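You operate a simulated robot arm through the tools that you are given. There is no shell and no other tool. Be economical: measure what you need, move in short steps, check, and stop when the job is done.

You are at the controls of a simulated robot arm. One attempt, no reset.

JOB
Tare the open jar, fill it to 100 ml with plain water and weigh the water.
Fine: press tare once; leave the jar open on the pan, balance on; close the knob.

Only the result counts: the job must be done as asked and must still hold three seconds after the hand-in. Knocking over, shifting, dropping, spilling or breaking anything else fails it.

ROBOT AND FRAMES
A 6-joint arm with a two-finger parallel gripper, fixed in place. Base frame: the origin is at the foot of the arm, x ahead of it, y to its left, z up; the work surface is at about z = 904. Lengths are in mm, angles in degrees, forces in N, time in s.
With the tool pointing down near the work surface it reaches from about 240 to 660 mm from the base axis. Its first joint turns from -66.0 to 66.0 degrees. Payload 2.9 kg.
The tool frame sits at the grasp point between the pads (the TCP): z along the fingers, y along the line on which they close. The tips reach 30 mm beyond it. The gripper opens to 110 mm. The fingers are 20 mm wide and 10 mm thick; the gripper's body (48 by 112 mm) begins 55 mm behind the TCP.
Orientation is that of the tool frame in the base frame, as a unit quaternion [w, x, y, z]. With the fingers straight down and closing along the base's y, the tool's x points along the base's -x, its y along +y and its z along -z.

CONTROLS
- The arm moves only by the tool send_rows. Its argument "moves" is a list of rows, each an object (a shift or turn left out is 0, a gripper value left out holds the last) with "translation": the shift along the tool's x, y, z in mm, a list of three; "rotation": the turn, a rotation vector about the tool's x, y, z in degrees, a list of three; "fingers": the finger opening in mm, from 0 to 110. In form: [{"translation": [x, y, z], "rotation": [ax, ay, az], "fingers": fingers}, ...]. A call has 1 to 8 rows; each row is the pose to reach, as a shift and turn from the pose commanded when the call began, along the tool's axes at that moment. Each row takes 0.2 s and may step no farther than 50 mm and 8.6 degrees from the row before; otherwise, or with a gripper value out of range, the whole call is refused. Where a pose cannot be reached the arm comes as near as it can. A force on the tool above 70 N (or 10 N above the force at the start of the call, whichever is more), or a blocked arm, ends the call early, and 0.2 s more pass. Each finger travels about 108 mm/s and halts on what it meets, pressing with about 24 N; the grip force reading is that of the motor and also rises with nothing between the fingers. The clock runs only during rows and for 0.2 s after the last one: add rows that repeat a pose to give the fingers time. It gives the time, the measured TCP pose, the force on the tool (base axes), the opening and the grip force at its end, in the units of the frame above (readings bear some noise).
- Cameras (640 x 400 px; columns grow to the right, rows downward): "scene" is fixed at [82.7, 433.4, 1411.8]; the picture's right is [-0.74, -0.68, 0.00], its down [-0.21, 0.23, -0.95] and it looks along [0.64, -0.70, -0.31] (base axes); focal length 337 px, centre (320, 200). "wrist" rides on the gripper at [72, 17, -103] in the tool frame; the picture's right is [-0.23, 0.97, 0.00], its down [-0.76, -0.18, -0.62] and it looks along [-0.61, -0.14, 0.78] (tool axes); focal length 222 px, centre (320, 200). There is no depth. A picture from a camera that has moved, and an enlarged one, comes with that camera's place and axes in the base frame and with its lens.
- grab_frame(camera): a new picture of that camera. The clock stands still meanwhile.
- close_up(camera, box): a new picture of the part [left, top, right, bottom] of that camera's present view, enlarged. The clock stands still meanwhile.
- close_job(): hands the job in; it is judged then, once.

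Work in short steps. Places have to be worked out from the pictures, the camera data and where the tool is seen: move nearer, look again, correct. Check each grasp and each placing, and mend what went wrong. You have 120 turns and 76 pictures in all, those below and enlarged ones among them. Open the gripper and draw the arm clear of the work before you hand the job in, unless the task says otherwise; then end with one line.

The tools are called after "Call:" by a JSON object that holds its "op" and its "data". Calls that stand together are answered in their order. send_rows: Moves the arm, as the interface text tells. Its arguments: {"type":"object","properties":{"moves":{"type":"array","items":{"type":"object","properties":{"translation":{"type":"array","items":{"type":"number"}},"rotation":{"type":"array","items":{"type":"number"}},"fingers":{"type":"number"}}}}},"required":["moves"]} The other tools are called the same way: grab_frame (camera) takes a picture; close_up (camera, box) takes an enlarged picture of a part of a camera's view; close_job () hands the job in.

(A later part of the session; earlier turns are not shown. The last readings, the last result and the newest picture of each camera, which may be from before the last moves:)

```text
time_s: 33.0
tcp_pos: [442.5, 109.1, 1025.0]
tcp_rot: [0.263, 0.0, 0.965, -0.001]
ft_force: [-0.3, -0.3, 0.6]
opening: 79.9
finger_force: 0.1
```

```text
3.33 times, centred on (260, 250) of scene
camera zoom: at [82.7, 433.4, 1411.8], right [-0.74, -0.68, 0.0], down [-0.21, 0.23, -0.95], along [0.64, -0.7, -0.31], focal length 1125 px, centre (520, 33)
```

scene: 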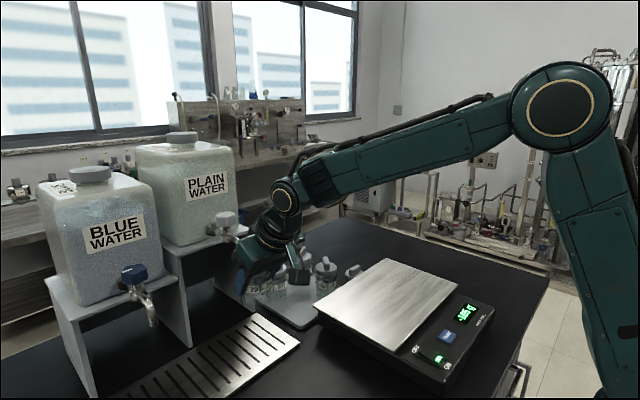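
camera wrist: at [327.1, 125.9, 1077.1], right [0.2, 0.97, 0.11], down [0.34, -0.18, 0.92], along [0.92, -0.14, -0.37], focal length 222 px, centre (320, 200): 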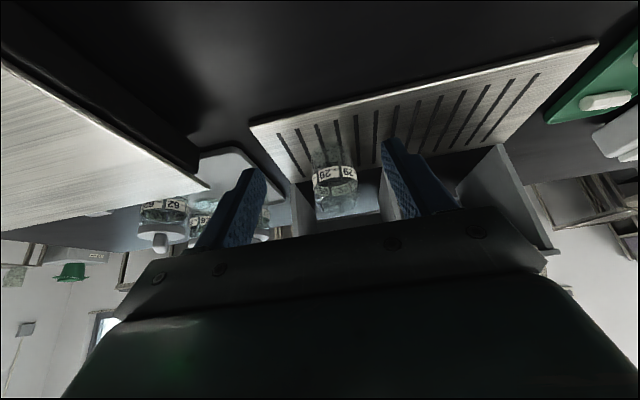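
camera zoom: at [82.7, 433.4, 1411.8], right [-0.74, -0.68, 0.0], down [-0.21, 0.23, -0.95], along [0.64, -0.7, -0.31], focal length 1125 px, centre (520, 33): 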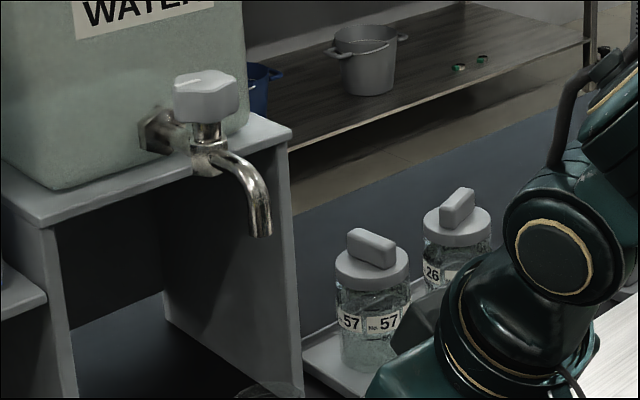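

The jar stands free. I'll view the spout and jar together to check vertical alignment.

Call:
{"op": "close_up", "data": {"camera": "scene", "box": [160, 220, 340, 340]}}

```text
3.33 times, centred on (250, 280) of scene
camera zoom: at [82.7, 433.4, 1411.8], right [-0.74, -0.68, 0.0], down [-0.21, 0.23, -0.95], along [0.64, -0.7, -0.31], focal length 1125 px, centre (553, -67)
```

zoom: 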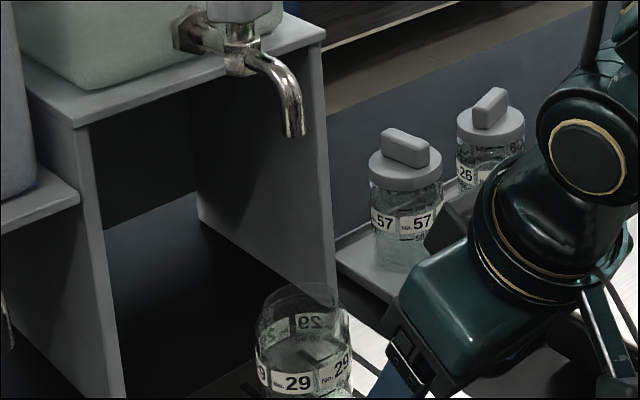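

The stream should fall within about 5 mm of the jar axis, well inside the neck. Next I'll rise and return to vertical to look at the knob.

Call:
{"op": "send_rows", "data": {"moves": [{"translation": [-21, 0, -35], "rotation": [0, 5, 0], "fingers": 110}, {"translation": [-41, 0, -70], "rotation": [0, 10, 0]}, {"translation": [-62, 0, -106], "rotation": [0, 15, 0]}, {"translation": [-83, 0, -141], "rotation": [0, 20, 0]}, {"translation": [-103, 0, -176], "rotation": [0, 25, 0]}, {"translation": [-124, 0, -211], "rotation": [0, 30.4, 0]}, {"translation": [-159, 2, -191], "rotation": [0, 30.4, 0]}, {"translation": [-190, 2, -172], "rotation": [0, 30.4, 0]}]}}

Call:
{"op": "grab_frame", "data": {"camera": "wrist"}}

```text
time_s: 34.9
tcp_pos: [520.1, 110.4, 1267.1]
tcp_rot: [0.0, 0.0, 1.0, -0.003]
ft_force: [0.5, 0.4, -0.3]
opening: 109.7
finger_force: 0.0
```

```text
30 pictures are left
camera wrist: at [447.7, 127.2, 1370.6], right [0.23, 0.97, 0.0], down [0.76, -0.18, 0.62], along [0.61, -0.14, -0.78], focal length 222 px, centre (320, 200)
```

wrist: 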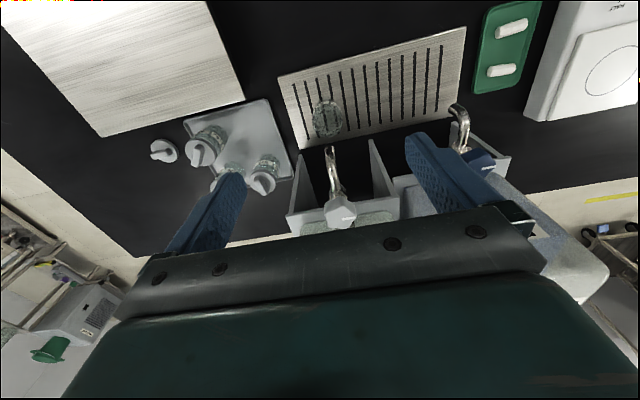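

The knob is near (618,112,1181), with the outlet at (576,111) and the jar rim beneath it. I'll zoom on the knob to see its shape and indicator.

Call:
{"op": "close_up", "data": {"camera": "wrist", "box": [290, 90, 390, 240]}}

```text
2.67 times, centred on (340, 165) of wrist
camera zoom: at [447.7, 127.2, 1370.6], right [0.23, 0.97, 0.0], down [0.76, -0.18, 0.62], along [0.61, -0.14, -0.78], focal length 592 px, centre (267, 293)
```

zoom: 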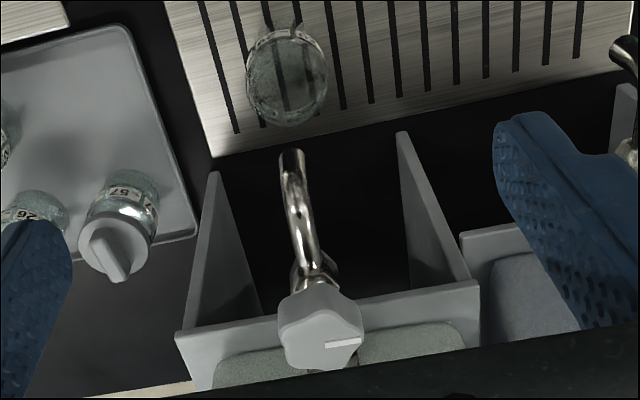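

The knob top is at about (617,111.5,1188). I'll move above it with a 62 mm opening.

Call:
{"op": "send_rows", "data": {"moves": [{"translation": [-35, 1, 0], "fingers": 62}, {"translation": [-70, 1, 0]}, {"translation": [-97, 1, 20]}, {"translation": [-97, 1, 40]}, {"translation": [-97, 1, 40]}]}}

Call:
{"op": "grab_frame", "data": {"camera": "wrist"}}

Call:
{"op": "close_up", "data": {"camera": "scene", "box": [160, 150, 320, 270]}}

```text
time_s: 36.0
tcp_pos: [579.0, 96.3, 1206.2]
tcp_rot: [0.001, 0.0, 1.0, -0.002]
ft_force: [0.1, -0.4, 0.4]
opening: 61.8
finger_force: 0.1
out of reach, approached as far as the arm can: row 1, 2, 3, 4, 5
```

```text
28 pictures are left
camera wrist: at [506.8, 112.5, 1309.0], right [0.23, 0.97, 0.0], down [0.76, -0.18, 0.62], along [0.61, -0.14, -0.78], focal length 222 px, centre (320, 200)
```

wrist: 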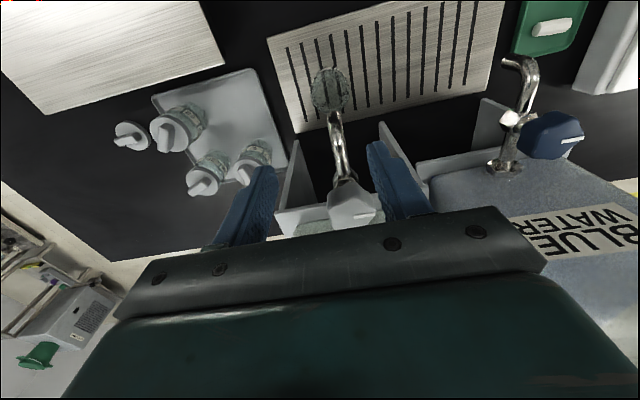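

```text
3.33 times, centred on (240, 210) of scene
camera zoom: at [82.7, 433.4, 1411.8], right [-0.74, -0.68, 0.0], down [-0.21, 0.23, -0.95], along [0.64, -0.7, -0.31], focal length 1125 px, centre (587, 167)
```

zoom: 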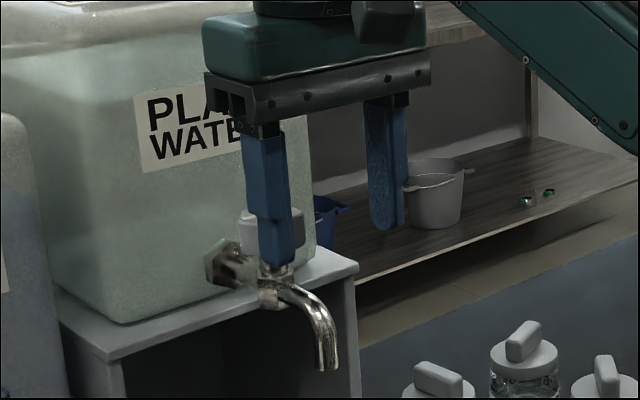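

Vertical reach falls short at this height, so I'll back off and tilt the tool 60° forward. Then I can grip the knob from the robot's side and turn the whole pose about the vertical.

Call:
{"op": "send_rows", "data": {"moves": [{"translation": [10, 2, -10], "rotation": [0, -7.5, 0]}, {"translation": [20, 4, -20], "rotation": [0, -15, 0]}, {"translation": [40, 6, -34], "rotation": [0, -22.5, 0]}, {"translation": [60, 8, -34], "rotation": [0, -30, 0]}, {"translation": [79, 10, -34], "rotation": [0, -37.5, 0]}, {"translation": [79, 12, -34], "rotation": [0, -45, 0]}, {"translation": [79, 15, -34], "rotation": [0, -52.5, 0]}, {"translation": [79, 15, -34], "rotation": [0, -60, 0]}]}}

Call:
{"op": "grab_frame", "data": {"camera": "wrist"}}

Call:
{"op": "grab_frame", "data": {"camera": "scene"}}

```text
time_s: 37.9
tcp_pos: [554.4, 126.0, 1380.1]
tcp_rot: [0.387, -0.001, 0.922, 0.0]
ft_force: [0.5, 0.0, 0.0]
opening: 62.0
finger_force: 0.1
out of reach, approached as far as the arm can: row 2, 3, 4, 5, 6, 7, 8
```

```text
26 pictures are left
camera wrist: at [429.7, 142.5, 1400.0], right [0.16, 0.97, 0.16], down [0.09, -0.18, 0.98], along [0.98, -0.14, -0.11], focal length 222 px, centre (320, 200)
```

wrist: 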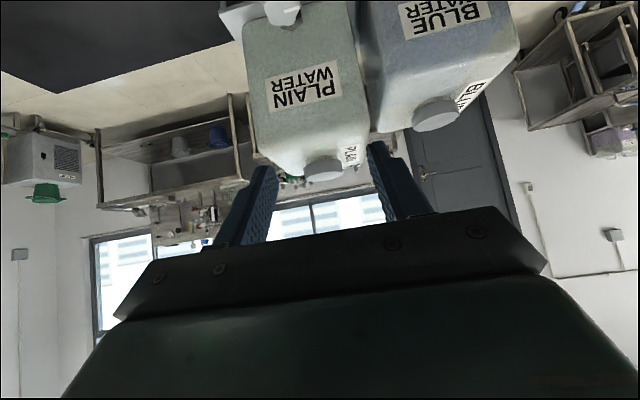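

```text
25 pictures are left
```

scene: 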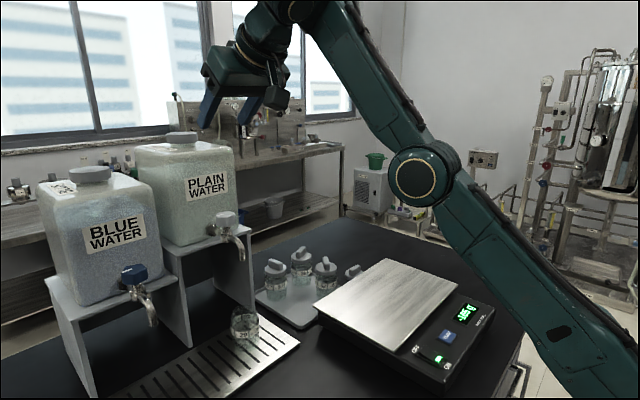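

The end pose deviates from what I asked for because of the reach clamp. I'll send a small retreat to re-establish where the commanded pose is.

Call:
{"op": "send_rows", "data": {"moves": [{"translation": [15, -5, -26]}, {"translation": [30, -10, -52]}, {"translation": [50, -15, -86.6]}, {"translation": [50, -15, -86.6]}]}}

```text
time_s: 38.9
tcp_pos: [481.6, 120.5, 1438.2]
tcp_rot: [0.385, -0.001, 0.923, 0.001]
ft_force: [0.3, -0.8, 1.1]
opening: 62.2
finger_force: 0.0
out of reach, approached as far as the arm can: row 1, 2, 3, 4
```

I'll step downward to see how the arm responds and get back inside the workspace.

Call:
{"op": "send_rows", "data": {"moves": [{"translation": [21, 0, 21]}, {"translation": [42, 0, 42]}, {"translation": [64, 0, 63]}, {"translation": [64, 0, 63]}]}}

```text
time_s: 39.9
tcp_pos: [523.7, 135.7, 1405.8]
tcp_rot: [0.387, -0.002, 0.922, 0.0]
ft_force: [-0.2, 0.9, 0.2]
opening: 62.2
finger_force: 0.1
out of reach, approached as far as the arm can: row 1, 2, 3, 4
```

The orientation seems stuck near 45° tilt at this height. I'll command the tilt back by 20° to get a solvable pose.

Call:
{"op": "send_rows", "data": {"moves": [{"translation": [0, 0, 0], "rotation": [0, 7, 0]}, {"translation": [0, 0, 0], "rotation": [0, 14, 0]}, {"translation": [0, 0, 0], "rotation": [0, 20, 0]}, {"translation": [0, 0, 0], "rotation": [0, 28, 0]}, {"translation": [0, 0, 0], "rotation": [0, 28, 0]}]}}

```text
time_s: 41.0
tcp_pos: [487.1, 144.9, 1360.4]
tcp_rot: [0.151, -0.002, 0.988, 0.001]
ft_force: [0.6, -0.6, -0.7]
opening: 62.0
finger_force: 0.0
out of reach, approached as far as the arm can: row 3, 4, 5
```

The solver may have run into a stretched or flipped elbow. I'll look at the arm's configuration.

Call:
{"op": "grab_frame", "data": {"camera": "scene"}}

```text
24 pictures are left
```

scene: 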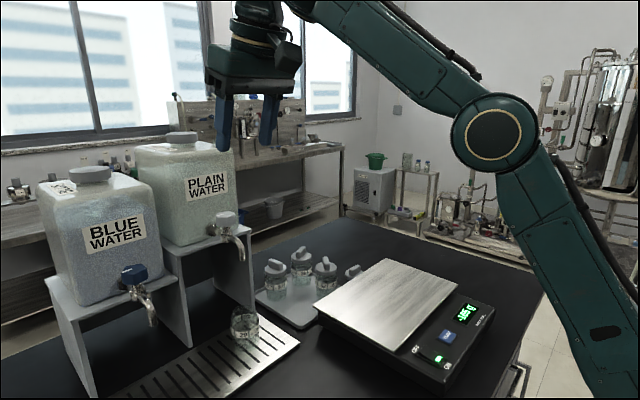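

The arm is stretched but the elbow is still up. I'll retract to a comfortable pose near (420,111,1250).

Call:
{"op": "send_rows", "data": {"moves": [{"translation": [24, -8, 21]}, {"translation": [48, -17, 42]}, {"translation": [72, -26, 63]}, {"translation": [96.8, -34, 85]}, {"translation": [96.8, -34, 85]}]}}

```text
time_s: 42.2
tcp_pos: [447.5, 121.4, 1303.0]
tcp_rot: [0.15, -0.001, 0.989, 0.0]
ft_force: [-0.5, -0.2, 0.8]
opening: 62.1
finger_force: 0.1
out of reach, approached as far as the arm can: row 3, 4, 5
```

It advanced for two rows and then lagged, which may be a rate limit near full stretch. I'll retry with smaller steps.

Call:
{"op": "send_rows", "data": {"moves": [{"translation": [8, -1, 8]}, {"translation": [16, -2, 16]}, {"translation": [24, -3, 24]}, {"translation": [32, -4, 32]}, {"translation": [40, -5, 40]}, {"translation": [48, -6, 48]}, {"translation": [48, -6, 48]}, {"translation": [48, -6, 48]}]}}

```text
time_s: 44.0
tcp_pos: [448.8, 125.0, 1303.1]
tcp_rot: [0.151, -0.002, 0.988, 0.001]
ft_force: [0.1, -0.5, 0.3]
opening: 61.8
finger_force: 0.1
out of reach, approached as far as the arm can: row 1, 2, 3, 4, 5, 6, 7, 8
```

It's pinned. I'll probe a pure backward move and a tilt to vertical separately to find the free directions.

Call:
{"op": "send_rows", "data": {"moves": [{"translation": [0, 0, 0], "rotation": [0, 6, 0]}, {"translation": [0, 0, 0], "rotation": [0, 12, 0]}, {"translation": [0, 0, 0], "rotation": [0, 17.4, 0]}]}}

```text
time_s: 44.9
tcp_pos: [446.4, 124.3, 1303.5]
tcp_rot: [0.0, -0.008, 1.0, -0.001]
ft_force: [0.5, -0.1, -0.4]
opening: 61.8
finger_force: 0.1
```

Vertical is fine here. Now I'll move back and down in the vertical orientation.

Call:
{"op": "send_rows", "data": {"moves": [{"translation": [12, -3, 12]}, {"translation": [24, -6, 24]}, {"translation": [36, -9, 36]}, {"translation": [48, -12, 60]}, {"translation": [60, -12, 90]}]}}

```text
time_s: 46.0
tcp_pos: [388.0, 110.9, 1210.9]
tcp_rot: [0.001, -0.002, 1.0, -0.001]
ft_force: [-0.5, 0.9, 0.2]
opening: 61.6
finger_force: 0.0
```

It's free again. I'll test tilting forward from here, as that worked earlier near this position.

Call:
{"op": "send_rows", "data": {"moves": [{"translation": [0, 0, 5], "rotation": [0, -8, 0]}, {"translation": [0, 0, 10], "rotation": [0, -16, 0]}, {"translation": [0, 0, 15], "rotation": [0, -24, 0]}, {"translation": [-10, 0, 20], "rotation": [0, -32, 0]}, {"translation": [-20, 0, 30], "rotation": [0, -40, 0]}, {"translation": [-20, 0, 30], "rotation": [0, -40, 0]}]}}

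Call:
{"op": "grab_frame", "data": {"camera": "scene"}}

```text
time_s: 47.5
tcp_pos: [407.7, 110.5, 1182.4]
tcp_rot: [0.343, -0.002, 0.939, 0.002]
ft_force: [0.0, -0.4, -0.1]
opening: 62.0
finger_force: 0.1
```

```text
23 pictures are left
```

scene: 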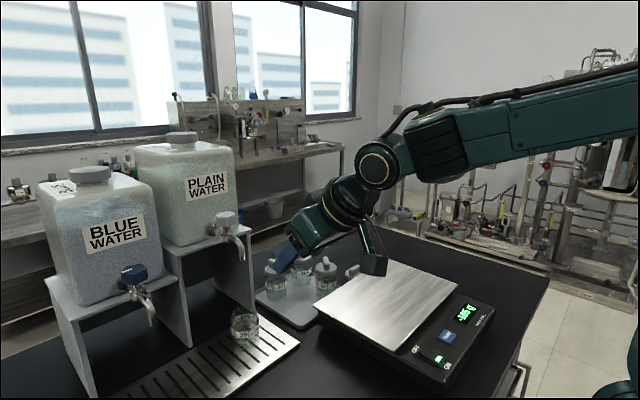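

Tilting works from this configuration. I'll continue to 60° while moving forward at knob height, in small steps.

Call:
{"op": "send_rows", "data": {"moves": [{"translation": [-14, 0, 11.5], "rotation": [0, -4, 0]}, {"translation": [-29, 0, 23], "rotation": [0, -8, 0]}, {"translation": [-43, 0, 34.4], "rotation": [0, -12, 0]}, {"translation": [-58, 0, 45.8], "rotation": [0, -16, 0]}, {"translation": [-72, 0, 57.3], "rotation": [0, -20, 0]}, {"translation": [-72, 0, 57.3], "rotation": [0, -20, 0]}]}}

Call:
{"op": "grab_frame", "data": {"camera": "wrist"}}

```text
time_s: 48.9
tcp_pos: [501.1, 111.9, 1184.4]
tcp_rot: [0.502, -0.001, 0.865, 0.0]
ft_force: [-0.9, 0.2, 0.6]
opening: 62.1
finger_force: 0.0
```

```text
22 pictures are left
camera wrist: at [374.6, 127.9, 1173.1], right [0.11, 0.97, 0.2], down [-0.16, -0.18, 0.97], along [0.98, -0.14, 0.14], focal length 222 px, centre (320, 200)
```

wrist: 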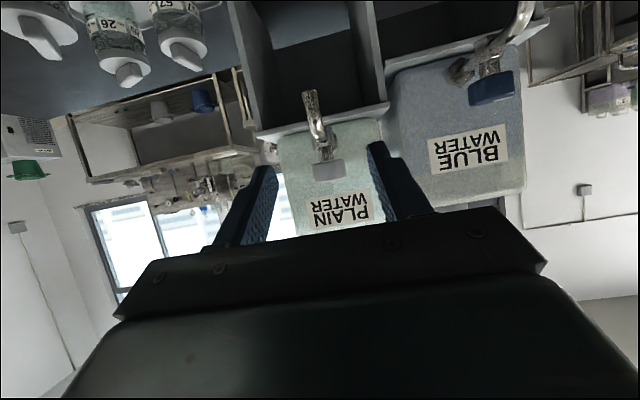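

The view shows the knob's z range as 1167–1187 and y ≈ 110. I'll advance so the open fingers straddle it.

Call:
{"op": "send_rows", "data": {"moves": [{"translation": [-13, -0.5, 25]}, {"translation": [-26, -1, 51]}, {"translation": [-39, -1.5, 76]}, {"translation": [-51, -2, 100]}, {"translation": [-51, -2, 100]}]}}

Call:
{"op": "grab_frame", "data": {"camera": "wrist"}}

Call:
{"op": "close_up", "data": {"camera": "scene", "box": [160, 190, 320, 310]}}

```text
time_s: 50.0
tcp_pos: [612.9, 111.4, 1178.7]
tcp_rot: [0.501, -0.001, 0.866, 0.0]
ft_force: [-0.3, 0.2, -0.6]
opening: 62.0
finger_force: 0.1
```

```text
21 pictures are left
camera wrist: at [485.8, 127.2, 1167.1], right [0.11, 0.97, 0.2], down [-0.16, -0.18, 0.97], along [0.98, -0.14, 0.14], focal length 222 px, centre (320, 200)
```

wrist: 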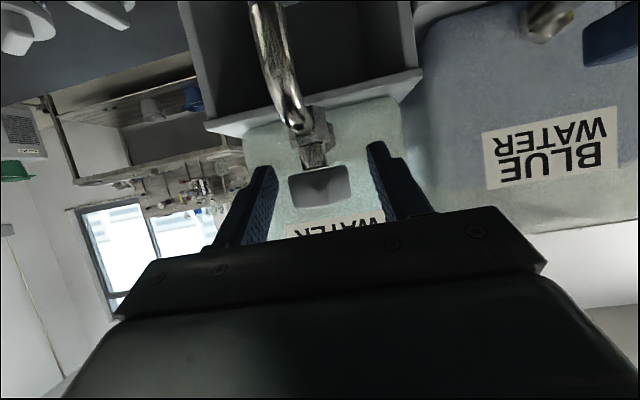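

```text
3.33 times, centred on (240, 250) of scene
camera zoom: at [82.7, 433.4, 1411.8], right [-0.74, -0.68, 0.0], down [-0.21, 0.23, -0.95], along [0.64, -0.7, -0.31], focal length 1125 px, centre (587, 33)
```

zoom: 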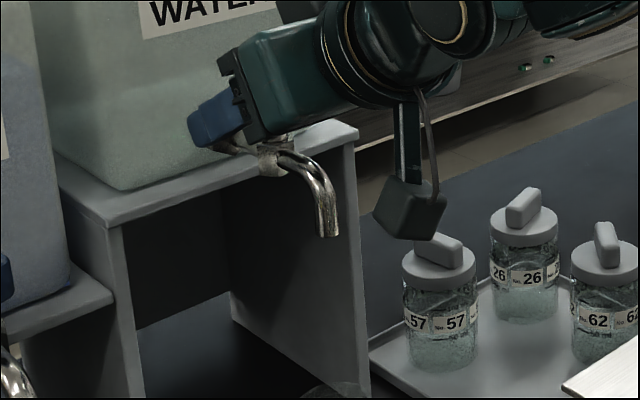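

The knob is centred between the fingers at TCP depth. I'll close on it.

Call:
{"op": "send_rows", "data": {"moves": [{"translation": [-1, 0, 2], "fingers": 45}, {"translation": [-1, 0, 2], "fingers": 30}, {"translation": [-1, 0, 2], "fingers": 20}, {"translation": [-1, 0, 2], "fingers": 20}]}}

```text
time_s: 51.0
tcp_pos: [613.9, 109.3, 1178.5]
tcp_rot: [0.501, 0.0, 0.865, 0.0]
ft_force: [-2.8, -8.3, -0.9]
opening: 34.1
finger_force: 44.9
```

Gripped at 34 mm. I'll turn 12° counter-clockwise seen from above, then check the spout.

Call:
{"op": "send_rows", "data": {"moves": [{"rotation": [-5.2, 0, -3]}, {"rotation": [-10.4, 0, -6]}]}}

Call:
{"op": "close_up", "data": {"camera": "scene", "box": [180, 235, 300, 345]}}

```text
time_s: 51.6
tcp_pos: [614.5, 108.6, 1178.5]
tcp_rot: [0.497, -0.09, 0.861, 0.051]
ft_force: [-12.8, -17.2, -5.8]
opening: 34.3
finger_force: 45.1
```

```text
3.64 times, centred on (240, 290) of scene
camera zoom: at [82.4, 432.8, 1412.0], right [-0.74, -0.68, 0.0], down [-0.21, 0.23, -0.95], along [0.64, -0.7, -0.31], focal length 1227 px, centre (611, -127)
```

zoom: 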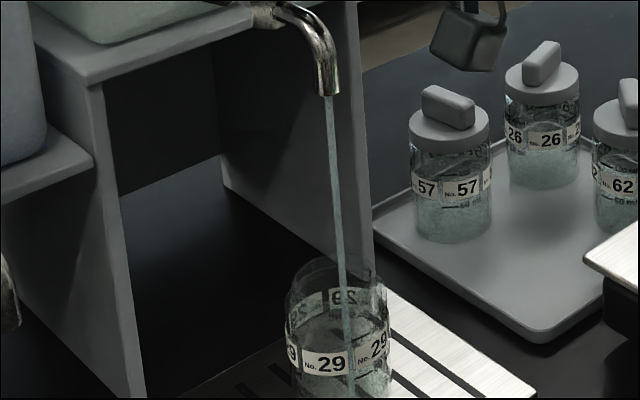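

Water flows into the jar, so counter-clockwise opens it. I'll hold about 1 s and gauge the rate.

Call:
{"op": "send_rows", "data": {"moves": [{"translation": [0, 0, 0]}, {"translation": [0, 0, 0]}, {"translation": [0, 0, 0]}, {"translation": [0, 0, 0]}]}}

Call:
{"op": "close_up", "data": {"camera": "scene", "box": [215, 300, 275, 350]}}

```text
time_s: 52.6
tcp_pos: [615.3, 107.6, 1177.6]
tcp_rot: [0.498, -0.09, 0.861, 0.051]
ft_force: [-17.2, -23.4, -7.5]
opening: 34.3
finger_force: 45.0
```

```text
8.00 times, centred on (245, 325) of scene
camera zoom: at [82.3, 432.6, 1412.1], right [-0.74, -0.68, 0.0], down [-0.21, 0.23, -0.95], along [0.64, -0.7, -0.31], focal length 2700 px, centre (920, -800)
```

zoom: 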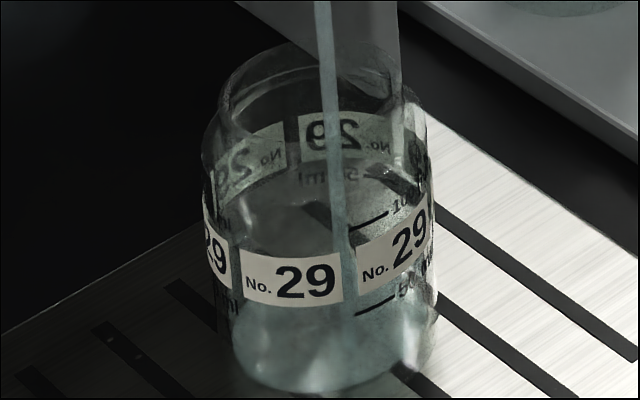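

The stream falls inside the neck, and the 100 ml line is just above the label. I'll hold longer.

Call:
{"op": "send_rows", "data": {"moves": [{"translation": [0, 0, 0]}, {"translation": [0, 0, 0]}, {"translation": [0, 0, 0]}, {"translation": [0, 0, 0]}, {"translation": [0, 0, 0]}, {"translation": [0, 0, 0]}, {"translation": [0, 0, 0]}, {"translation": [0, 0, 0]}]}}

Call:
{"op": "close_up", "data": {"camera": "scene", "box": [215, 300, 275, 350]}}

```text
time_s: 54.5
tcp_pos: [614.0, 108.6, 1178.3]
tcp_rot: [0.498, -0.089, 0.861, 0.051]
ft_force: [-16.7, -21.0, -7.7]
opening: 34.4
finger_force: 44.6
```

```text
8.00 times, centred on (245, 325) of scene
camera zoom: at [82.3, 432.6, 1412.1], right [-0.74, -0.68, 0.0], down [-0.21, 0.23, -0.95], along [0.64, -0.7, -0.31], focal length 2700 px, centre (920, -800)
```

zoom: 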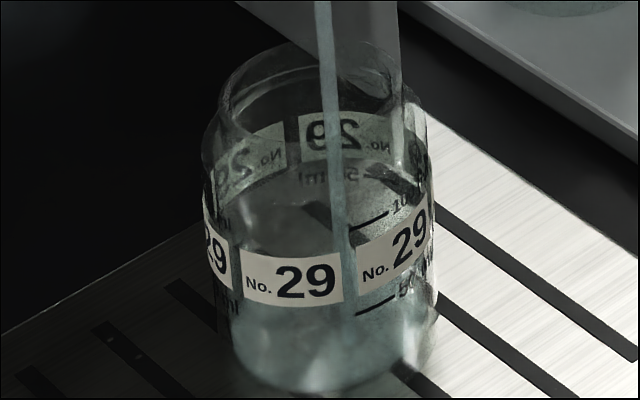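

There's little visible change, so the flow is slow. I'll hold about 3.6 s more.

Call:
{"op": "send_rows", "data": {"moves": [{"translation": [0, 0, 0]}, {"translation": [0, 0, 0]}, {"translation": [0, 0, 0]}, {"translation": [0, 0, 0]}, {"translation": [0, 0, 0]}, {"translation": [0, 0, 0]}, {"translation": [0, 0, 0]}, {"translation": [0, 0, 0]}]}}

Call:
{"op": "send_rows", "data": {"moves": [{"translation": [0, 0, 0]}, {"translation": [0, 0, 0]}, {"translation": [0, 0, 0]}, {"translation": [0, 0, 0]}, {"translation": [0, 0, 0]}, {"translation": [0, 0, 0]}, {"translation": [0, 0, 0]}, {"translation": [0, 0, 0]}]}}

Call:
{"op": "close_up", "data": {"camera": "scene", "box": [215, 300, 275, 350]}}

```text
time_s: 56.2
tcp_pos: [615.2, 107.7, 1178.3]
tcp_rot: [0.497, -0.089, 0.861, 0.051]
ft_force: [-16.5, -21.6, -8.4]
opening: 34.1
finger_force: 44.9
```

```text
time_s: 58.0
tcp_pos: [615.6, 108.6, 1178.0]
tcp_rot: [0.498, -0.09, 0.861, 0.052]
ft_force: [-15.9, -22.5, -8.0]
opening: 34.0
finger_force: 45.0
```

```text
8.00 times, centred on (245, 325) of scene
camera zoom: at [82.3, 432.6, 1412.1], right [-0.74, -0.68, 0.0], down [-0.21, 0.23, -0.95], along [0.64, -0.7, -0.31], focal length 2700 px, centre (920, -800)
```

zoom: 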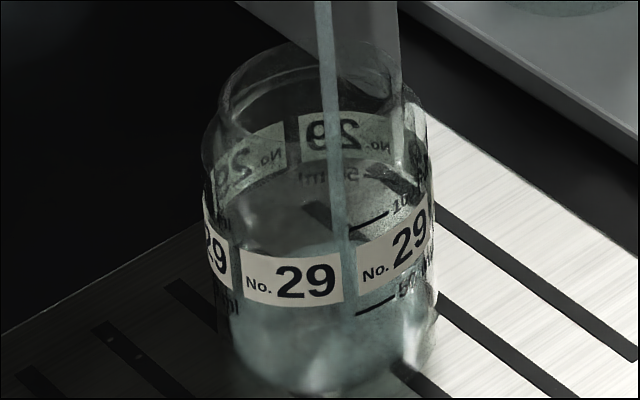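

Surface estimate is about 20–25 ml after 6.6 s, or roughly 3.5 ml/s. I'll hold about 7 s more.

Call:
{"op": "send_rows", "data": {"moves": [{"translation": [0, 0, 0]}, {"translation": [0, 0, 0]}, {"translation": [0, 0, 0]}, {"translation": [0, 0, 0]}, {"translation": [0, 0, 0]}, {"translation": [0, 0, 0]}, {"translation": [0, 0, 0]}, {"translation": [0, 0, 0]}]}}

Call:
{"op": "send_rows", "data": {"moves": [{"translation": [0, 0, 0]}, {"translation": [0, 0, 0]}, {"translation": [0, 0, 0]}, {"translation": [0, 0, 0]}, {"translation": [0, 0, 0]}, {"translation": [0, 0, 0]}, {"translation": [0, 0, 0]}, {"translation": [0, 0, 0]}]}}

Call:
{"op": "send_rows", "data": {"moves": [{"translation": [0, 0, 0]}, {"translation": [0, 0, 0]}, {"translation": [0, 0, 0]}, {"translation": [0, 0, 0]}, {"translation": [0, 0, 0]}, {"translation": [0, 0, 0]}, {"translation": [0, 0, 0]}, {"translation": [0, 0, 0]}]}}

Call:
{"op": "close_up", "data": {"camera": "scene", "box": [215, 300, 275, 350]}}

```text
time_s: 59.9
tcp_pos: [613.8, 107.6, 1178.6]
tcp_rot: [0.497, -0.09, 0.861, 0.052]
ft_force: [-15.1, -21.1, -8.9]
opening: 34.2
finger_force: 45.2
```

```text
time_s: 61.6
tcp_pos: [614.6, 109.1, 1179.0]
tcp_rot: [0.497, -0.089, 0.862, 0.051]
ft_force: [-16.2, -21.3, -8.2]
opening: 34.2
finger_force: 45.2
```

```text
time_s: 63.5
tcp_pos: [614.3, 108.6, 1178.5]
tcp_rot: [0.497, -0.09, 0.861, 0.051]
ft_force: [-15.4, -21.7, -8.8]
opening: 34.4
finger_force: 44.9
```

```text
8.00 times, centred on (245, 325) of scene
camera zoom: at [82.4, 432.6, 1412.1], right [-0.74, -0.68, 0.0], down [-0.21, 0.23, -0.95], along [0.64, -0.7, -0.31], focal length 2700 px, centre (920, -800)
```

zoom: 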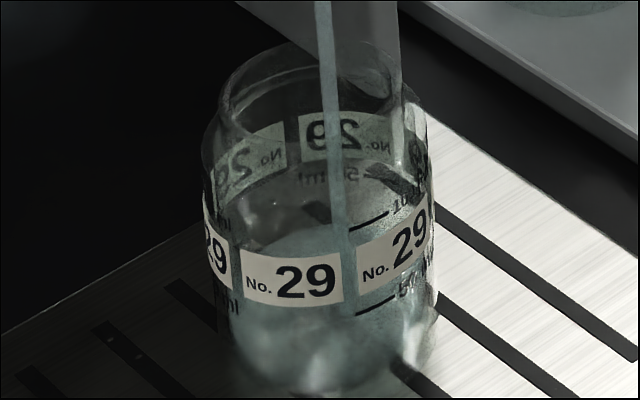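

The surface has reached about 20–25 ml at 12 s, roughly 2 ml/s. I'll open 8° more to speed the fill and watch.

Call:
{"op": "send_rows", "data": {"moves": [{"rotation": [-3.5, 0, -2]}, {"rotation": [-6.9, 0, -4]}, {"rotation": [-6.9, 0, -4]}, {"rotation": [-6.9, 0, -4]}, {"rotation": [-6.9, 0, -4]}, {"rotation": [-6.9, 0, -4]}, {"rotation": [-6.9, 0, -4]}, {"rotation": [-6.9, 0, -4]}]}}

Call:
{"op": "close_up", "data": {"camera": "scene", "box": [215, 300, 275, 350]}}

```text
time_s: 65.2
tcp_pos: [616.0, 107.4, 1178.0]
tcp_rot: [0.494, -0.149, 0.852, 0.084]
ft_force: [-11.5, -24.9, -1.8]
opening: 33.8
finger_force: 44.9
```

```text
8.00 times, centred on (245, 325) of scene
camera zoom: at [82.4, 432.5, 1412.1], right [-0.74, -0.68, 0.0], down [-0.21, 0.23, -0.95], along [0.64, -0.7, -0.31], focal length 2700 px, centre (920, -800)
```

zoom: 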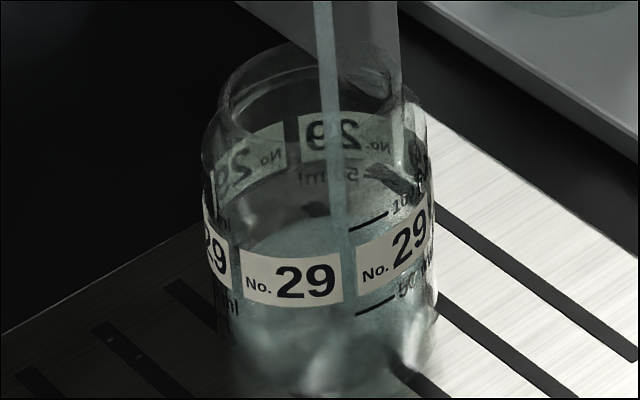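

The stream is wider now and the surface's back edge is at about row 216. I'll hold about 5.4 s more.

Call:
{"op": "send_rows", "data": {"moves": [{"translation": [0, 0, 0]}, {"translation": [0, 0, 0]}, {"translation": [0, 0, 0]}, {"translation": [0, 0, 0]}, {"translation": [0, 0, 0]}, {"translation": [0, 0, 0]}, {"translation": [0, 0, 0]}, {"translation": [0, 0, 0]}]}}

Call:
{"op": "send_rows", "data": {"moves": [{"translation": [0, 0, 0]}, {"translation": [0, 0, 0]}, {"translation": [0, 0, 0]}, {"translation": [0, 0, 0]}, {"translation": [0, 0, 0]}, {"translation": [0, 0, 0]}, {"translation": [0, 0, 0]}, {"translation": [0, 0, 0]}]}}

Call:
{"op": "send_rows", "data": {"moves": [{"translation": [0, 0, 0]}, {"translation": [0, 0, 0]}, {"translation": [0, 0, 0]}, {"translation": [0, 0, 0]}, {"translation": [0, 0, 0]}, {"translation": [0, 0, 0]}, {"translation": [0, 0, 0]}, {"translation": [0, 0, 0]}]}}

Call:
{"op": "close_up", "data": {"camera": "scene", "box": [215, 300, 275, 350]}}

```text
time_s: 67.0
tcp_pos: [614.2, 107.9, 1179.3]
tcp_rot: [0.493, -0.148, 0.853, 0.085]
ft_force: [-11.3, -25.3, -4.2]
opening: 34.3
finger_force: 44.5
```

```text
time_s: 68.8
tcp_pos: [616.0, 108.1, 1179.5]
tcp_rot: [0.493, -0.148, 0.853, 0.084]
ft_force: [-10.6, -24.7, -3.6]
opening: 34.3
finger_force: 44.3
```

```text
time_s: 70.7
tcp_pos: [614.6, 107.5, 1178.7]
tcp_rot: [0.493, -0.149, 0.853, 0.085]
ft_force: [-9.3, -24.9, -3.1]
opening: 34.5
finger_force: 44.8
```

```text
8.00 times, centred on (245, 325) of scene
camera zoom: at [82.4, 432.5, 1412.1], right [-0.74, -0.68, 0.0], down [-0.21, 0.23, -0.95], along [0.64, -0.7, -0.31], focal length 2700 px, centre (920, -800)
```

zoom: 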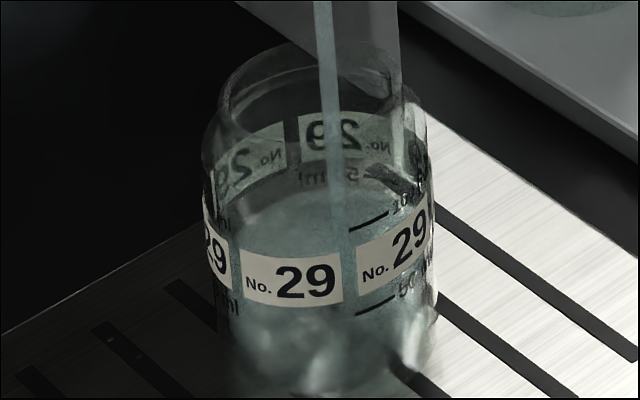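

The surface is near the back 50 ml mark, about 45 ml, and rising about 3.4 ml/s. I'll hold 9 s more.

Call:
{"op": "send_rows", "data": {"moves": [{"translation": [0, 0, 0]}, {"translation": [0, 0, 0]}, {"translation": [0, 0, 0]}, {"translation": [0, 0, 0]}, {"translation": [0, 0, 0]}, {"translation": [0, 0, 0]}, {"translation": [0, 0, 0]}, {"translation": [0, 0, 0]}]}}

Call:
{"op": "send_rows", "data": {"moves": [{"translation": [0, 0, 0]}, {"translation": [0, 0, 0]}, {"translation": [0, 0, 0]}, {"translation": [0, 0, 0]}, {"translation": [0, 0, 0]}, {"translation": [0, 0, 0]}, {"translation": [0, 0, 0]}, {"translation": [0, 0, 0]}]}}

Call:
{"op": "send_rows", "data": {"moves": [{"translation": [0, 0, 0]}, {"translation": [0, 0, 0]}, {"translation": [0, 0, 0]}, {"translation": [0, 0, 0]}, {"translation": [0, 0, 0]}, {"translation": [0, 0, 0]}, {"translation": [0, 0, 0]}, {"translation": [0, 0, 0]}]}}

Call:
{"op": "send_rows", "data": {"moves": [{"translation": [0, 0, 0]}, {"translation": [0, 0, 0]}, {"translation": [0, 0, 0]}, {"translation": [0, 0, 0]}, {"translation": [0, 0, 0]}, {"translation": [0, 0, 0]}, {"translation": [0, 0, 0]}, {"translation": [0, 0, 0]}]}}

Call:
{"op": "send_rows", "data": {"moves": [{"translation": [0, 0, 0]}, {"translation": [0, 0, 0]}, {"translation": [0, 0, 0]}, {"translation": [0, 0, 0]}, {"translation": [0, 0, 0]}, {"translation": [0, 0, 0]}, {"translation": [0, 0, 0]}, {"translation": [0, 0, 0]}]}}

Call:
{"op": "close_up", "data": {"camera": "scene", "box": [215, 300, 275, 350]}}

```text
time_s: 72.5
tcp_pos: [615.2, 107.8, 1178.2]
tcp_rot: [0.493, -0.149, 0.853, 0.085]
ft_force: [-9.7, -24.5, -2.7]
opening: 34.3
finger_force: 44.6
```

```text
time_s: 74.2
tcp_pos: [615.1, 108.1, 1178.4]
tcp_rot: [0.494, -0.149, 0.852, 0.085]
ft_force: [-9.4, -25.8, -2.2]
opening: 34.0
finger_force: 45.3
```

```text
time_s: 76.0
tcp_pos: [614.9, 108.8, 1178.9]
tcp_rot: [0.493, -0.148, 0.853, 0.084]
ft_force: [-8.3, -25.1, -1.6]
opening: 34.4
finger_force: 44.7
```

```text
time_s: 77.8
tcp_pos: [616.0, 106.6, 1178.1]
tcp_rot: [0.494, -0.149, 0.852, 0.085]
ft_force: [-8.4, -24.3, -1.0]
opening: 34.4
finger_force: 45.4
```

```text
time_s: 79.7
tcp_pos: [616.0, 108.6, 1179.0]
tcp_rot: [0.494, -0.148, 0.853, 0.085]
ft_force: [-8.3, -24.6, -2.0]
opening: 34.3
finger_force: 44.6
```

```text
8.00 times, centred on (245, 325) of scene
camera zoom: at [82.5, 432.5, 1412.1], right [-0.74, -0.68, 0.0], down [-0.21, 0.23, -0.95], along [0.64, -0.7, -0.31], focal length 2700 px, centre (920, -800)
```

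zoom: 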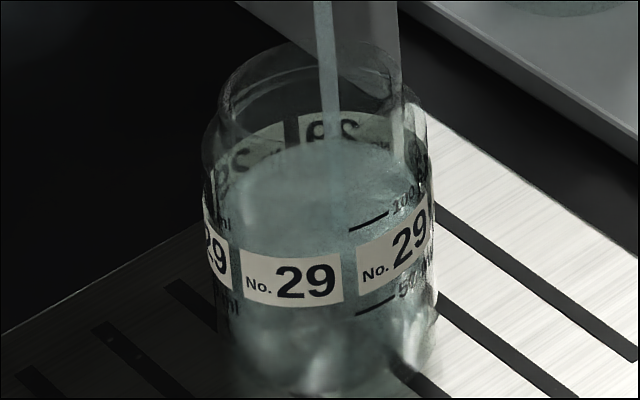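

The back edge is at row 140 and the 100 ml line should be near row 97 there. That gives about 74 ml and 3.1 ml/s. I'll hold 5.4 s more and recheck.

Call:
{"op": "send_rows", "data": {"moves": [{"translation": [0, 0, 0]}, {"translation": [0, 0, 0]}, {"translation": [0, 0, 0]}, {"translation": [0, 0, 0]}, {"translation": [0, 0, 0]}, {"translation": [0, 0, 0]}, {"translation": [0, 0, 0]}, {"translation": [0, 0, 0]}]}}

Call:
{"op": "send_rows", "data": {"moves": [{"translation": [0, 0, 0]}, {"translation": [0, 0, 0]}, {"translation": [0, 0, 0]}, {"translation": [0, 0, 0]}, {"translation": [0, 0, 0]}, {"translation": [0, 0, 0]}, {"translation": [0, 0, 0]}, {"translation": [0, 0, 0]}]}}

Call:
{"op": "send_rows", "data": {"moves": [{"translation": [0, 0, 0]}, {"translation": [0, 0, 0]}, {"translation": [0, 0, 0]}, {"translation": [0, 0, 0]}, {"translation": [0, 0, 0]}, {"translation": [0, 0, 0]}, {"translation": [0, 0, 0]}, {"translation": [0, 0, 0]}]}}

Call:
{"op": "close_up", "data": {"camera": "scene", "box": [215, 300, 275, 350]}}

```text
time_s: 81.5
tcp_pos: [615.0, 107.8, 1177.2]
tcp_rot: [0.493, -0.149, 0.853, 0.085]
ft_force: [-8.2, -24.4, -0.8]
opening: 34.5
finger_force: 44.6
```

```text
time_s: 83.2
tcp_pos: [614.5, 108.3, 1178.2]
tcp_rot: [0.493, -0.149, 0.853, 0.085]
ft_force: [-6.9, -24.2, -1.4]
opening: 34.2
finger_force: 45.3
```

```text
time_s: 85.0
tcp_pos: [614.3, 107.8, 1178.3]
tcp_rot: [0.493, -0.149, 0.853, 0.085]
ft_force: [-7.5, -23.9, -1.1]
opening: 33.9
finger_force: 44.8
```

```text
8.00 times, centred on (245, 325) of scene
camera zoom: at [82.5, 432.5, 1412.1], right [-0.74, -0.68, 0.0], down [-0.21, 0.23, -0.95], along [0.64, -0.7, -0.31], focal length 2700 px, centre (920, -800)
```

zoom: 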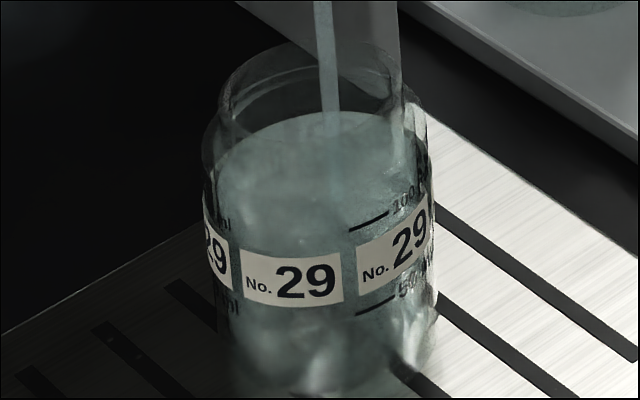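

About 92 ml now. I'll hold 1 s more and recheck before closing.

Call:
{"op": "send_rows", "data": {"moves": [{"translation": [0, 0, 0]}, {"translation": [0, 0, 0]}, {"translation": [0, 0, 0]}, {"translation": [0, 0, 0]}]}}

Call:
{"op": "close_up", "data": {"camera": "scene", "box": [230, 305, 265, 335]}}

```text
time_s: 86.0
tcp_pos: [614.7, 107.3, 1178.7]
tcp_rot: [0.494, -0.148, 0.853, 0.085]
ft_force: [-6.8, -25.3, -1.1]
opening: 34.4
finger_force: 45.1
```

```text
13.33 times, centred on (248, 320) of scene
camera zoom: at [82.5, 432.5, 1412.1], right [-0.74, -0.68, 0.0], down [-0.21, 0.23, -0.95], along [0.64, -0.7, -0.31], focal length 4499 px, centre (1287, -1400)
```

zoom: 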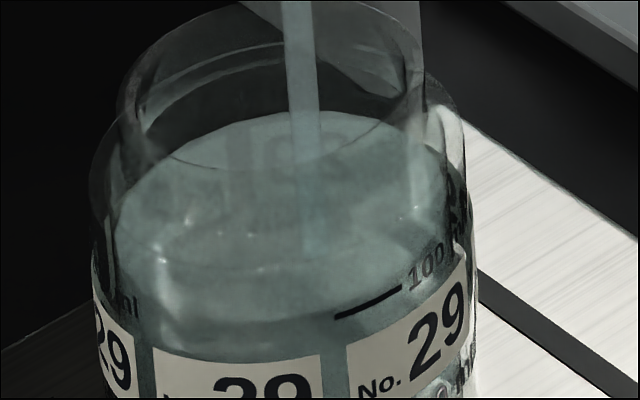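

The surface's front edge is only about 2–3 ml below the 100 ml line. I'll close the knob now by the full 20° clockwise.

Call:
{"op": "send_rows", "data": {"moves": [{"rotation": [5.8, 0, 3.3]}, {"rotation": [11.6, 0, 6.7]}, {"rotation": [17.3, 0, 10]}, {"rotation": [17.3, 0, 10]}]}}

Call:
{"op": "close_up", "data": {"camera": "scene", "box": [190, 240, 300, 345]}}

```text
time_s: 87.0
tcp_pos: [615.7, 109.8, 1179.3]
tcp_rot: [0.5, 0.0, 0.866, 0.0]
ft_force: [1.1, -16.8, -5.1]
opening: 34.3
finger_force: 45.0
```

```text
3.81 times, centred on (245, 292) of scene
camera zoom: at [82.9, 432.9, 1412.0], right [-0.74, -0.68, 0.0], down [-0.21, 0.23, -0.95], along [0.64, -0.7, -0.31], focal length 1286 px, centre (606, -152)
```

zoom: 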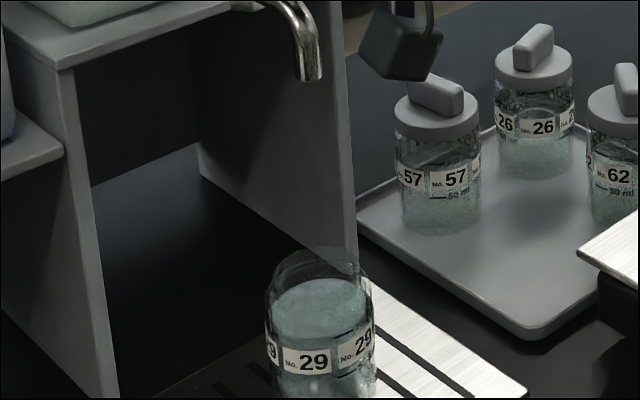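

The flow has stopped. I'll nudge 3° more clockwise to seat it fully closed, then check the level.

Call:
{"op": "send_rows", "data": {"moves": [{"rotation": [2.6, 0, 1.5]}, {"rotation": [2.6, 0, 1.5]}]}}

Call:
{"op": "close_up", "data": {"camera": "scene", "box": [230, 305, 265, 335]}}

```text
time_s: 87.7
tcp_pos: [615.9, 111.6, 1178.7]
tcp_rot: [0.5, 0.022, 0.865, -0.012]
ft_force: [5.0, -18.0, -6.0]
opening: 34.6
finger_force: 45.1
```

```text
13.33 times, centred on (248, 320) of scene
camera zoom: at [83.0, 432.8, 1412.0], right [-0.74, -0.68, 0.0], down [-0.21, 0.23, -0.95], along [0.64, -0.7, -0.31], focal length 4499 px, centre (1287, -1400)
```

zoom: 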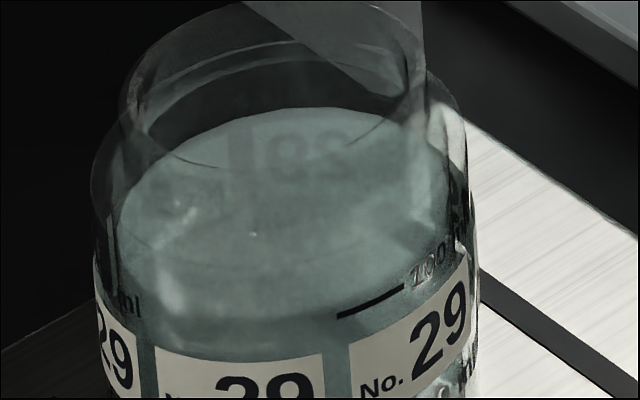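

The level sits at the 100 ml line. I'll release the knob and back out along the same path.

Call:
{"op": "send_rows", "data": {"moves": [{"fingers": 48}, {"fingers": 62}, {"rotation": [-1.3, 0, -0.7], "fingers": 62}, {"translation": [13, 0, -25], "rotation": [-2.6, 0, -1.5]}, {"translation": [26, 0, -51], "rotation": [-2.6, 0, -1.5]}, {"translation": [39, 0, -76], "rotation": [-2.6, 0, -1.5]}, {"translation": [52, 0, -101], "rotation": [-2.6, 0, -1.5]}, {"translation": [52, 0, -101], "rotation": [-2.6, 0, -1.5]}]}}

Call:
{"op": "close_up", "data": {"camera": "scene", "box": [190, 190, 310, 345]}}

```text
time_s: 89.5
tcp_pos: [500.4, 115.5, 1182.9]
tcp_rot: [0.501, -0.001, 0.865, 0.001]
ft_force: [0.1, 0.1, -0.4]
opening: 62.0
finger_force: 0.1
```

```text
2.58 times, centred on (250, 268) of scene
camera zoom: at [82.7, 433.4, 1411.8], right [-0.74, -0.68, 0.0], down [-0.21, 0.23, -0.95], along [0.64, -0.7, -0.31], focal length 871 px, centre (501, 26)
```

zoom: 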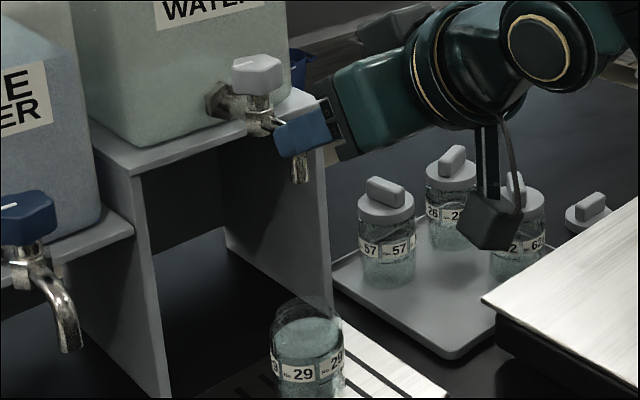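

The tap is closed and not dripping. I'll return to the 30° tilt in front of the jar.

Call:
{"op": "send_rows", "data": {"moves": [{"translation": [21, -1, -4], "rotation": [0, 6, 0], "fingers": 80}, {"translation": [43, -2, -8], "rotation": [0, 12, 0]}, {"translation": [64, -3, -11], "rotation": [0, 18, 0]}, {"translation": [85, -4, -15], "rotation": [0, 24, 0]}, {"translation": [107, -4, -19], "rotation": [0, 29.7, 0]}, {"translation": [107, -4, -19], "rotation": [0, 29.7, 0]}]}}

```text
time_s: 90.8
tcp_pos: [432.0, 113.6, 1099.5]
tcp_rot: [0.261, -0.002, 0.965, 0.001]
ft_force: [1.3, 0.1, -0.4]
opening: 80.0
finger_force: 0.0
```

I'll descend in front of the jar and then slide the fingers forward around it.

Call:
{"op": "send_rows", "data": {"moves": [{"translation": [2, -1, 37]}, {"translation": [4, -2, 74]}, {"translation": [5, -3, 110]}, {"translation": [6.6, -4, 145.7]}, {"translation": [-16, -4, 159]}, {"translation": [-39, -4, 172.4]}, {"translation": [-61.5, -4, 185.7]}, {"translation": [-61.5, -4, 185.7]}]}}

Call:
{"op": "grab_frame", "data": {"camera": "wrist"}}

```text
time_s: 92.7
tcp_pos: [580.4, 110.1, 973.6]
tcp_rot: [0.262, -0.001, 0.965, 0.001]
ft_force: [1.2, 0.2, -0.4]
opening: 79.9
finger_force: 0.1
```

```text
6 pictures are left
camera wrist: at [465.0, 126.0, 1025.4], right [0.19, 0.97, 0.12], down [0.34, -0.18, 0.92], along [0.92, -0.14, -0.37], focal length 222 px, centre (320, 200)
```

wrist: 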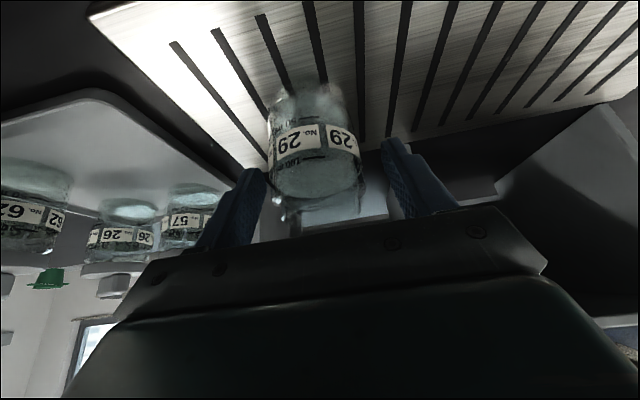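

The jar is between the fingers. I'll lower 5 mm and close gently.

Call:
{"op": "send_rows", "data": {"moves": [{"translation": [2.5, -2, 4.3], "fingers": 72}, {"translation": [2.5, -2, 4.3], "fingers": 64}, {"translation": [2.5, -2, 4.3], "fingers": 59}, {"translation": [2.5, -2, 4.3], "fingers": 56}, {"translation": [2.5, -2, 4.3], "fingers": 53}, {"translation": [2.5, -2, 4.3], "fingers": 45}, {"translation": [2.5, -2, 4.3], "fingers": 40}]}}

```text
time_s: 94.2
tcp_pos: [579.3, 108.3, 967.9]
tcp_rot: [0.262, -0.002, 0.965, 0.0]
ft_force: [0.5, -0.2, 0.4]
opening: 55.1
finger_force: 23.6
```

Gripped at 55 mm. I'll lift gently 25 mm and draw back from under the spout with ramped steps.

Call:
{"op": "send_rows", "data": {"moves": [{"translation": [-2, 0, -3.5]}, {"translation": [-7, 0, -12]}, {"translation": [-12, 0, -20]}, {"translation": [-10, 0, -23]}, {"translation": [2, 0, -31]}, {"translation": [16, 0, -39]}, {"translation": [30, 0, -47.5]}, {"translation": [41, 0, -54]}]}}

Call:
{"op": "send_rows", "data": {"moves": [{"translation": [6, 0, -6]}, {"translation": [6, 0, -20]}, {"translation": [-2, 0, -35]}, {"translation": [-12, 0, -52]}, {"translation": [-22, 0, -69]}, {"translation": [-32, 0, -86]}, {"translation": [-38, 0, -96]}, {"translation": [-38, 0, -97]}]}}

```text
time_s: 96.0
tcp_pos: [515.9, 107.1, 993.6]
tcp_rot: [0.262, -0.002, 0.965, 0.001]
ft_force: [0.2, 0.9, -2.9]
opening: 55.0
finger_force: 23.8
```

```text
time_s: 97.8
tcp_pos: [499.1, 107.4, 1096.5]
tcp_rot: [0.262, -0.002, 0.965, 0.001]
ft_force: [-0.4, 0.2, -2.8]
opening: 55.1
finger_force: 24.1
```

I'll carry it smoothly toward the pan in ramped steps.

Call:
{"op": "send_rows", "data": {"moves": [{"translation": [1.5, -6, -1]}, {"translation": [4, -18, -2.5]}, {"translation": [8, -36, -5]}, {"translation": [13.5, -58, -8]}, {"translation": [19, -80, -11]}, {"translation": [23, -98, -13.5]}, {"translation": [25, -108, -14.7]}, {"translation": [25.5, -109, -15]}]}}

Call:
{"op": "send_rows", "data": {"moves": [{"translation": [1.5, -6, -1]}, {"translation": [4, -18, -2.5]}, {"translation": [8, -36, -5]}, {"translation": [13.5, -58, -8]}, {"translation": [19, -80, -11]}, {"translation": [23, -98, -13.5]}, {"translation": [25, -108, -14.7]}, {"translation": [25.5, -109, -15]}]}}

Call:
{"op": "send_rows", "data": {"moves": [{"translation": [2, 0, 3.5]}, {"translation": [7, 0, 12]}, {"translation": [13, 0, 22]}, {"translation": [20, 0, 34]}, {"translation": [26, 0, 44]}, {"translation": [30, 0, 51]}, {"translation": [32.5, 0, 55.5]}, {"translation": [33, 0, 56]}]}}

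```text
time_s: 99.7
tcp_pos: [470.9, -2.3, 1096.0]
tcp_rot: [0.262, -0.002, 0.965, 0.0]
ft_force: [-0.1, -0.7, -2.3]
opening: 55.2
finger_force: 23.9
```

```text
time_s: 101.5
tcp_pos: [441.3, -112.7, 1096.6]
tcp_rot: [0.262, -0.002, 0.965, 0.0]
ft_force: [0.1, 0.7, -2.6]
opening: 55.0
finger_force: 23.6
```

```text
time_s: 103.2
tcp_pos: [441.1, -113.8, 1030.7]
tcp_rot: [0.262, -0.001, 0.965, 0.001]
ft_force: [-0.2, 0.7, -2.7]
opening: 55.0
finger_force: 23.9
```

The jar is over the pan, with contact expected near TCP z 1025. I'll lower in 1 mm rows.

Call:
{"op": "send_rows", "data": {"moves": [{"translation": [0.5, 0, 0.9]}, {"translation": [1, 0, 1.7]}, {"translation": [1.5, 0, 2.6]}, {"translation": [2, 0, 3.5]}, {"translation": [2.3, 0, 4]}]}}

```text
time_s: 104.5
tcp_pos: [441.6, -110.4, 1026.9]
tcp_rot: [0.263, -0.002, 0.965, 0.001]
ft_force: [0.7, 0.0, -3.4]
opening: 54.9
finger_force: 23.3
```

No contact yet. I'll keep lowering slowly.

Call:
{"op": "send_rows", "data": {"moves": [{"translation": [0.5, 0, 0.9]}, {"translation": [1, 0, 1.7]}, {"translation": [1, 0, 1.7]}]}}

Call:
{"op": "send_rows", "data": {"moves": [{"translation": [0.5, 0, 0.9]}, {"translation": [0.5, 0, 0.9]}]}}

```text
time_s: 105.2
tcp_pos: [441.6, -111.8, 1025.3]
tcp_rot: [0.263, -0.001, 0.965, 0.0]
ft_force: [-0.9, 0.4, 3.0]
opening: 55.2
finger_force: 23.6
```

```text
time_s: 105.8
tcp_pos: [441.0, -111.6, 1023.4]
tcp_rot: [0.264, -0.001, 0.965, 0.0]
ft_force: [-3.9, 0.0, 12.7]
opening: 55.1
finger_force: 23.8
```

Contact at 12.7 N. I'll ease up 1 mm, open gradually, and rise clear.

Call:
{"op": "send_rows", "data": {"moves": [{"translation": [-0.5, 0, -0.9]}, {"translation": [-0.5, 0, -0.9], "fingers": 60}, {"translation": [-0.5, 0, -0.9], "fingers": 80}, {"translation": [-0.5, 0, -0.9], "fingers": 80}, {"translation": [-10, 0, -17]}, {"translation": [-25, 0, -42]}, {"translation": [-45, 0, -76]}, {"translation": [-66, 0, -112]}]}}

Call:
{"op": "close_up", "data": {"camera": "scene", "box": [310, 240, 510, 390]}}

```text
time_s: 107.7
tcp_pos: [442.2, -112.1, 1152.0]
tcp_rot: [0.262, -0.001, 0.965, 0.001]
ft_force: [-0.6, -0.2, 0.3]
opening: 79.7
finger_force: 0.1
```

```text
2.67 times, centred on (410, 315) of scene
camera zoom: at [82.7, 433.4, 1411.8], right [-0.74, -0.68, 0.0], down [-0.21, 0.23, -0.95], along [0.64, -0.7, -0.31], focal length 900 px, centre (80, -107)
```

zoom: 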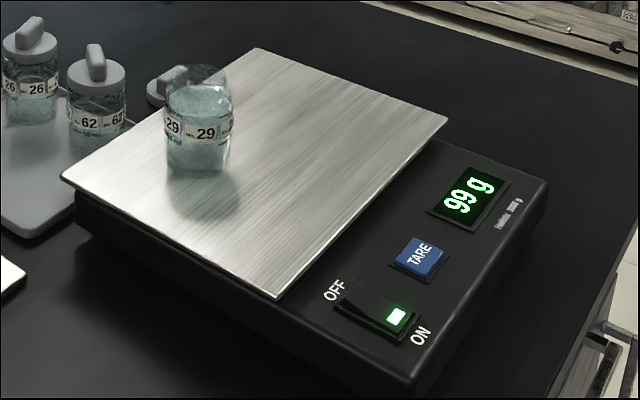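

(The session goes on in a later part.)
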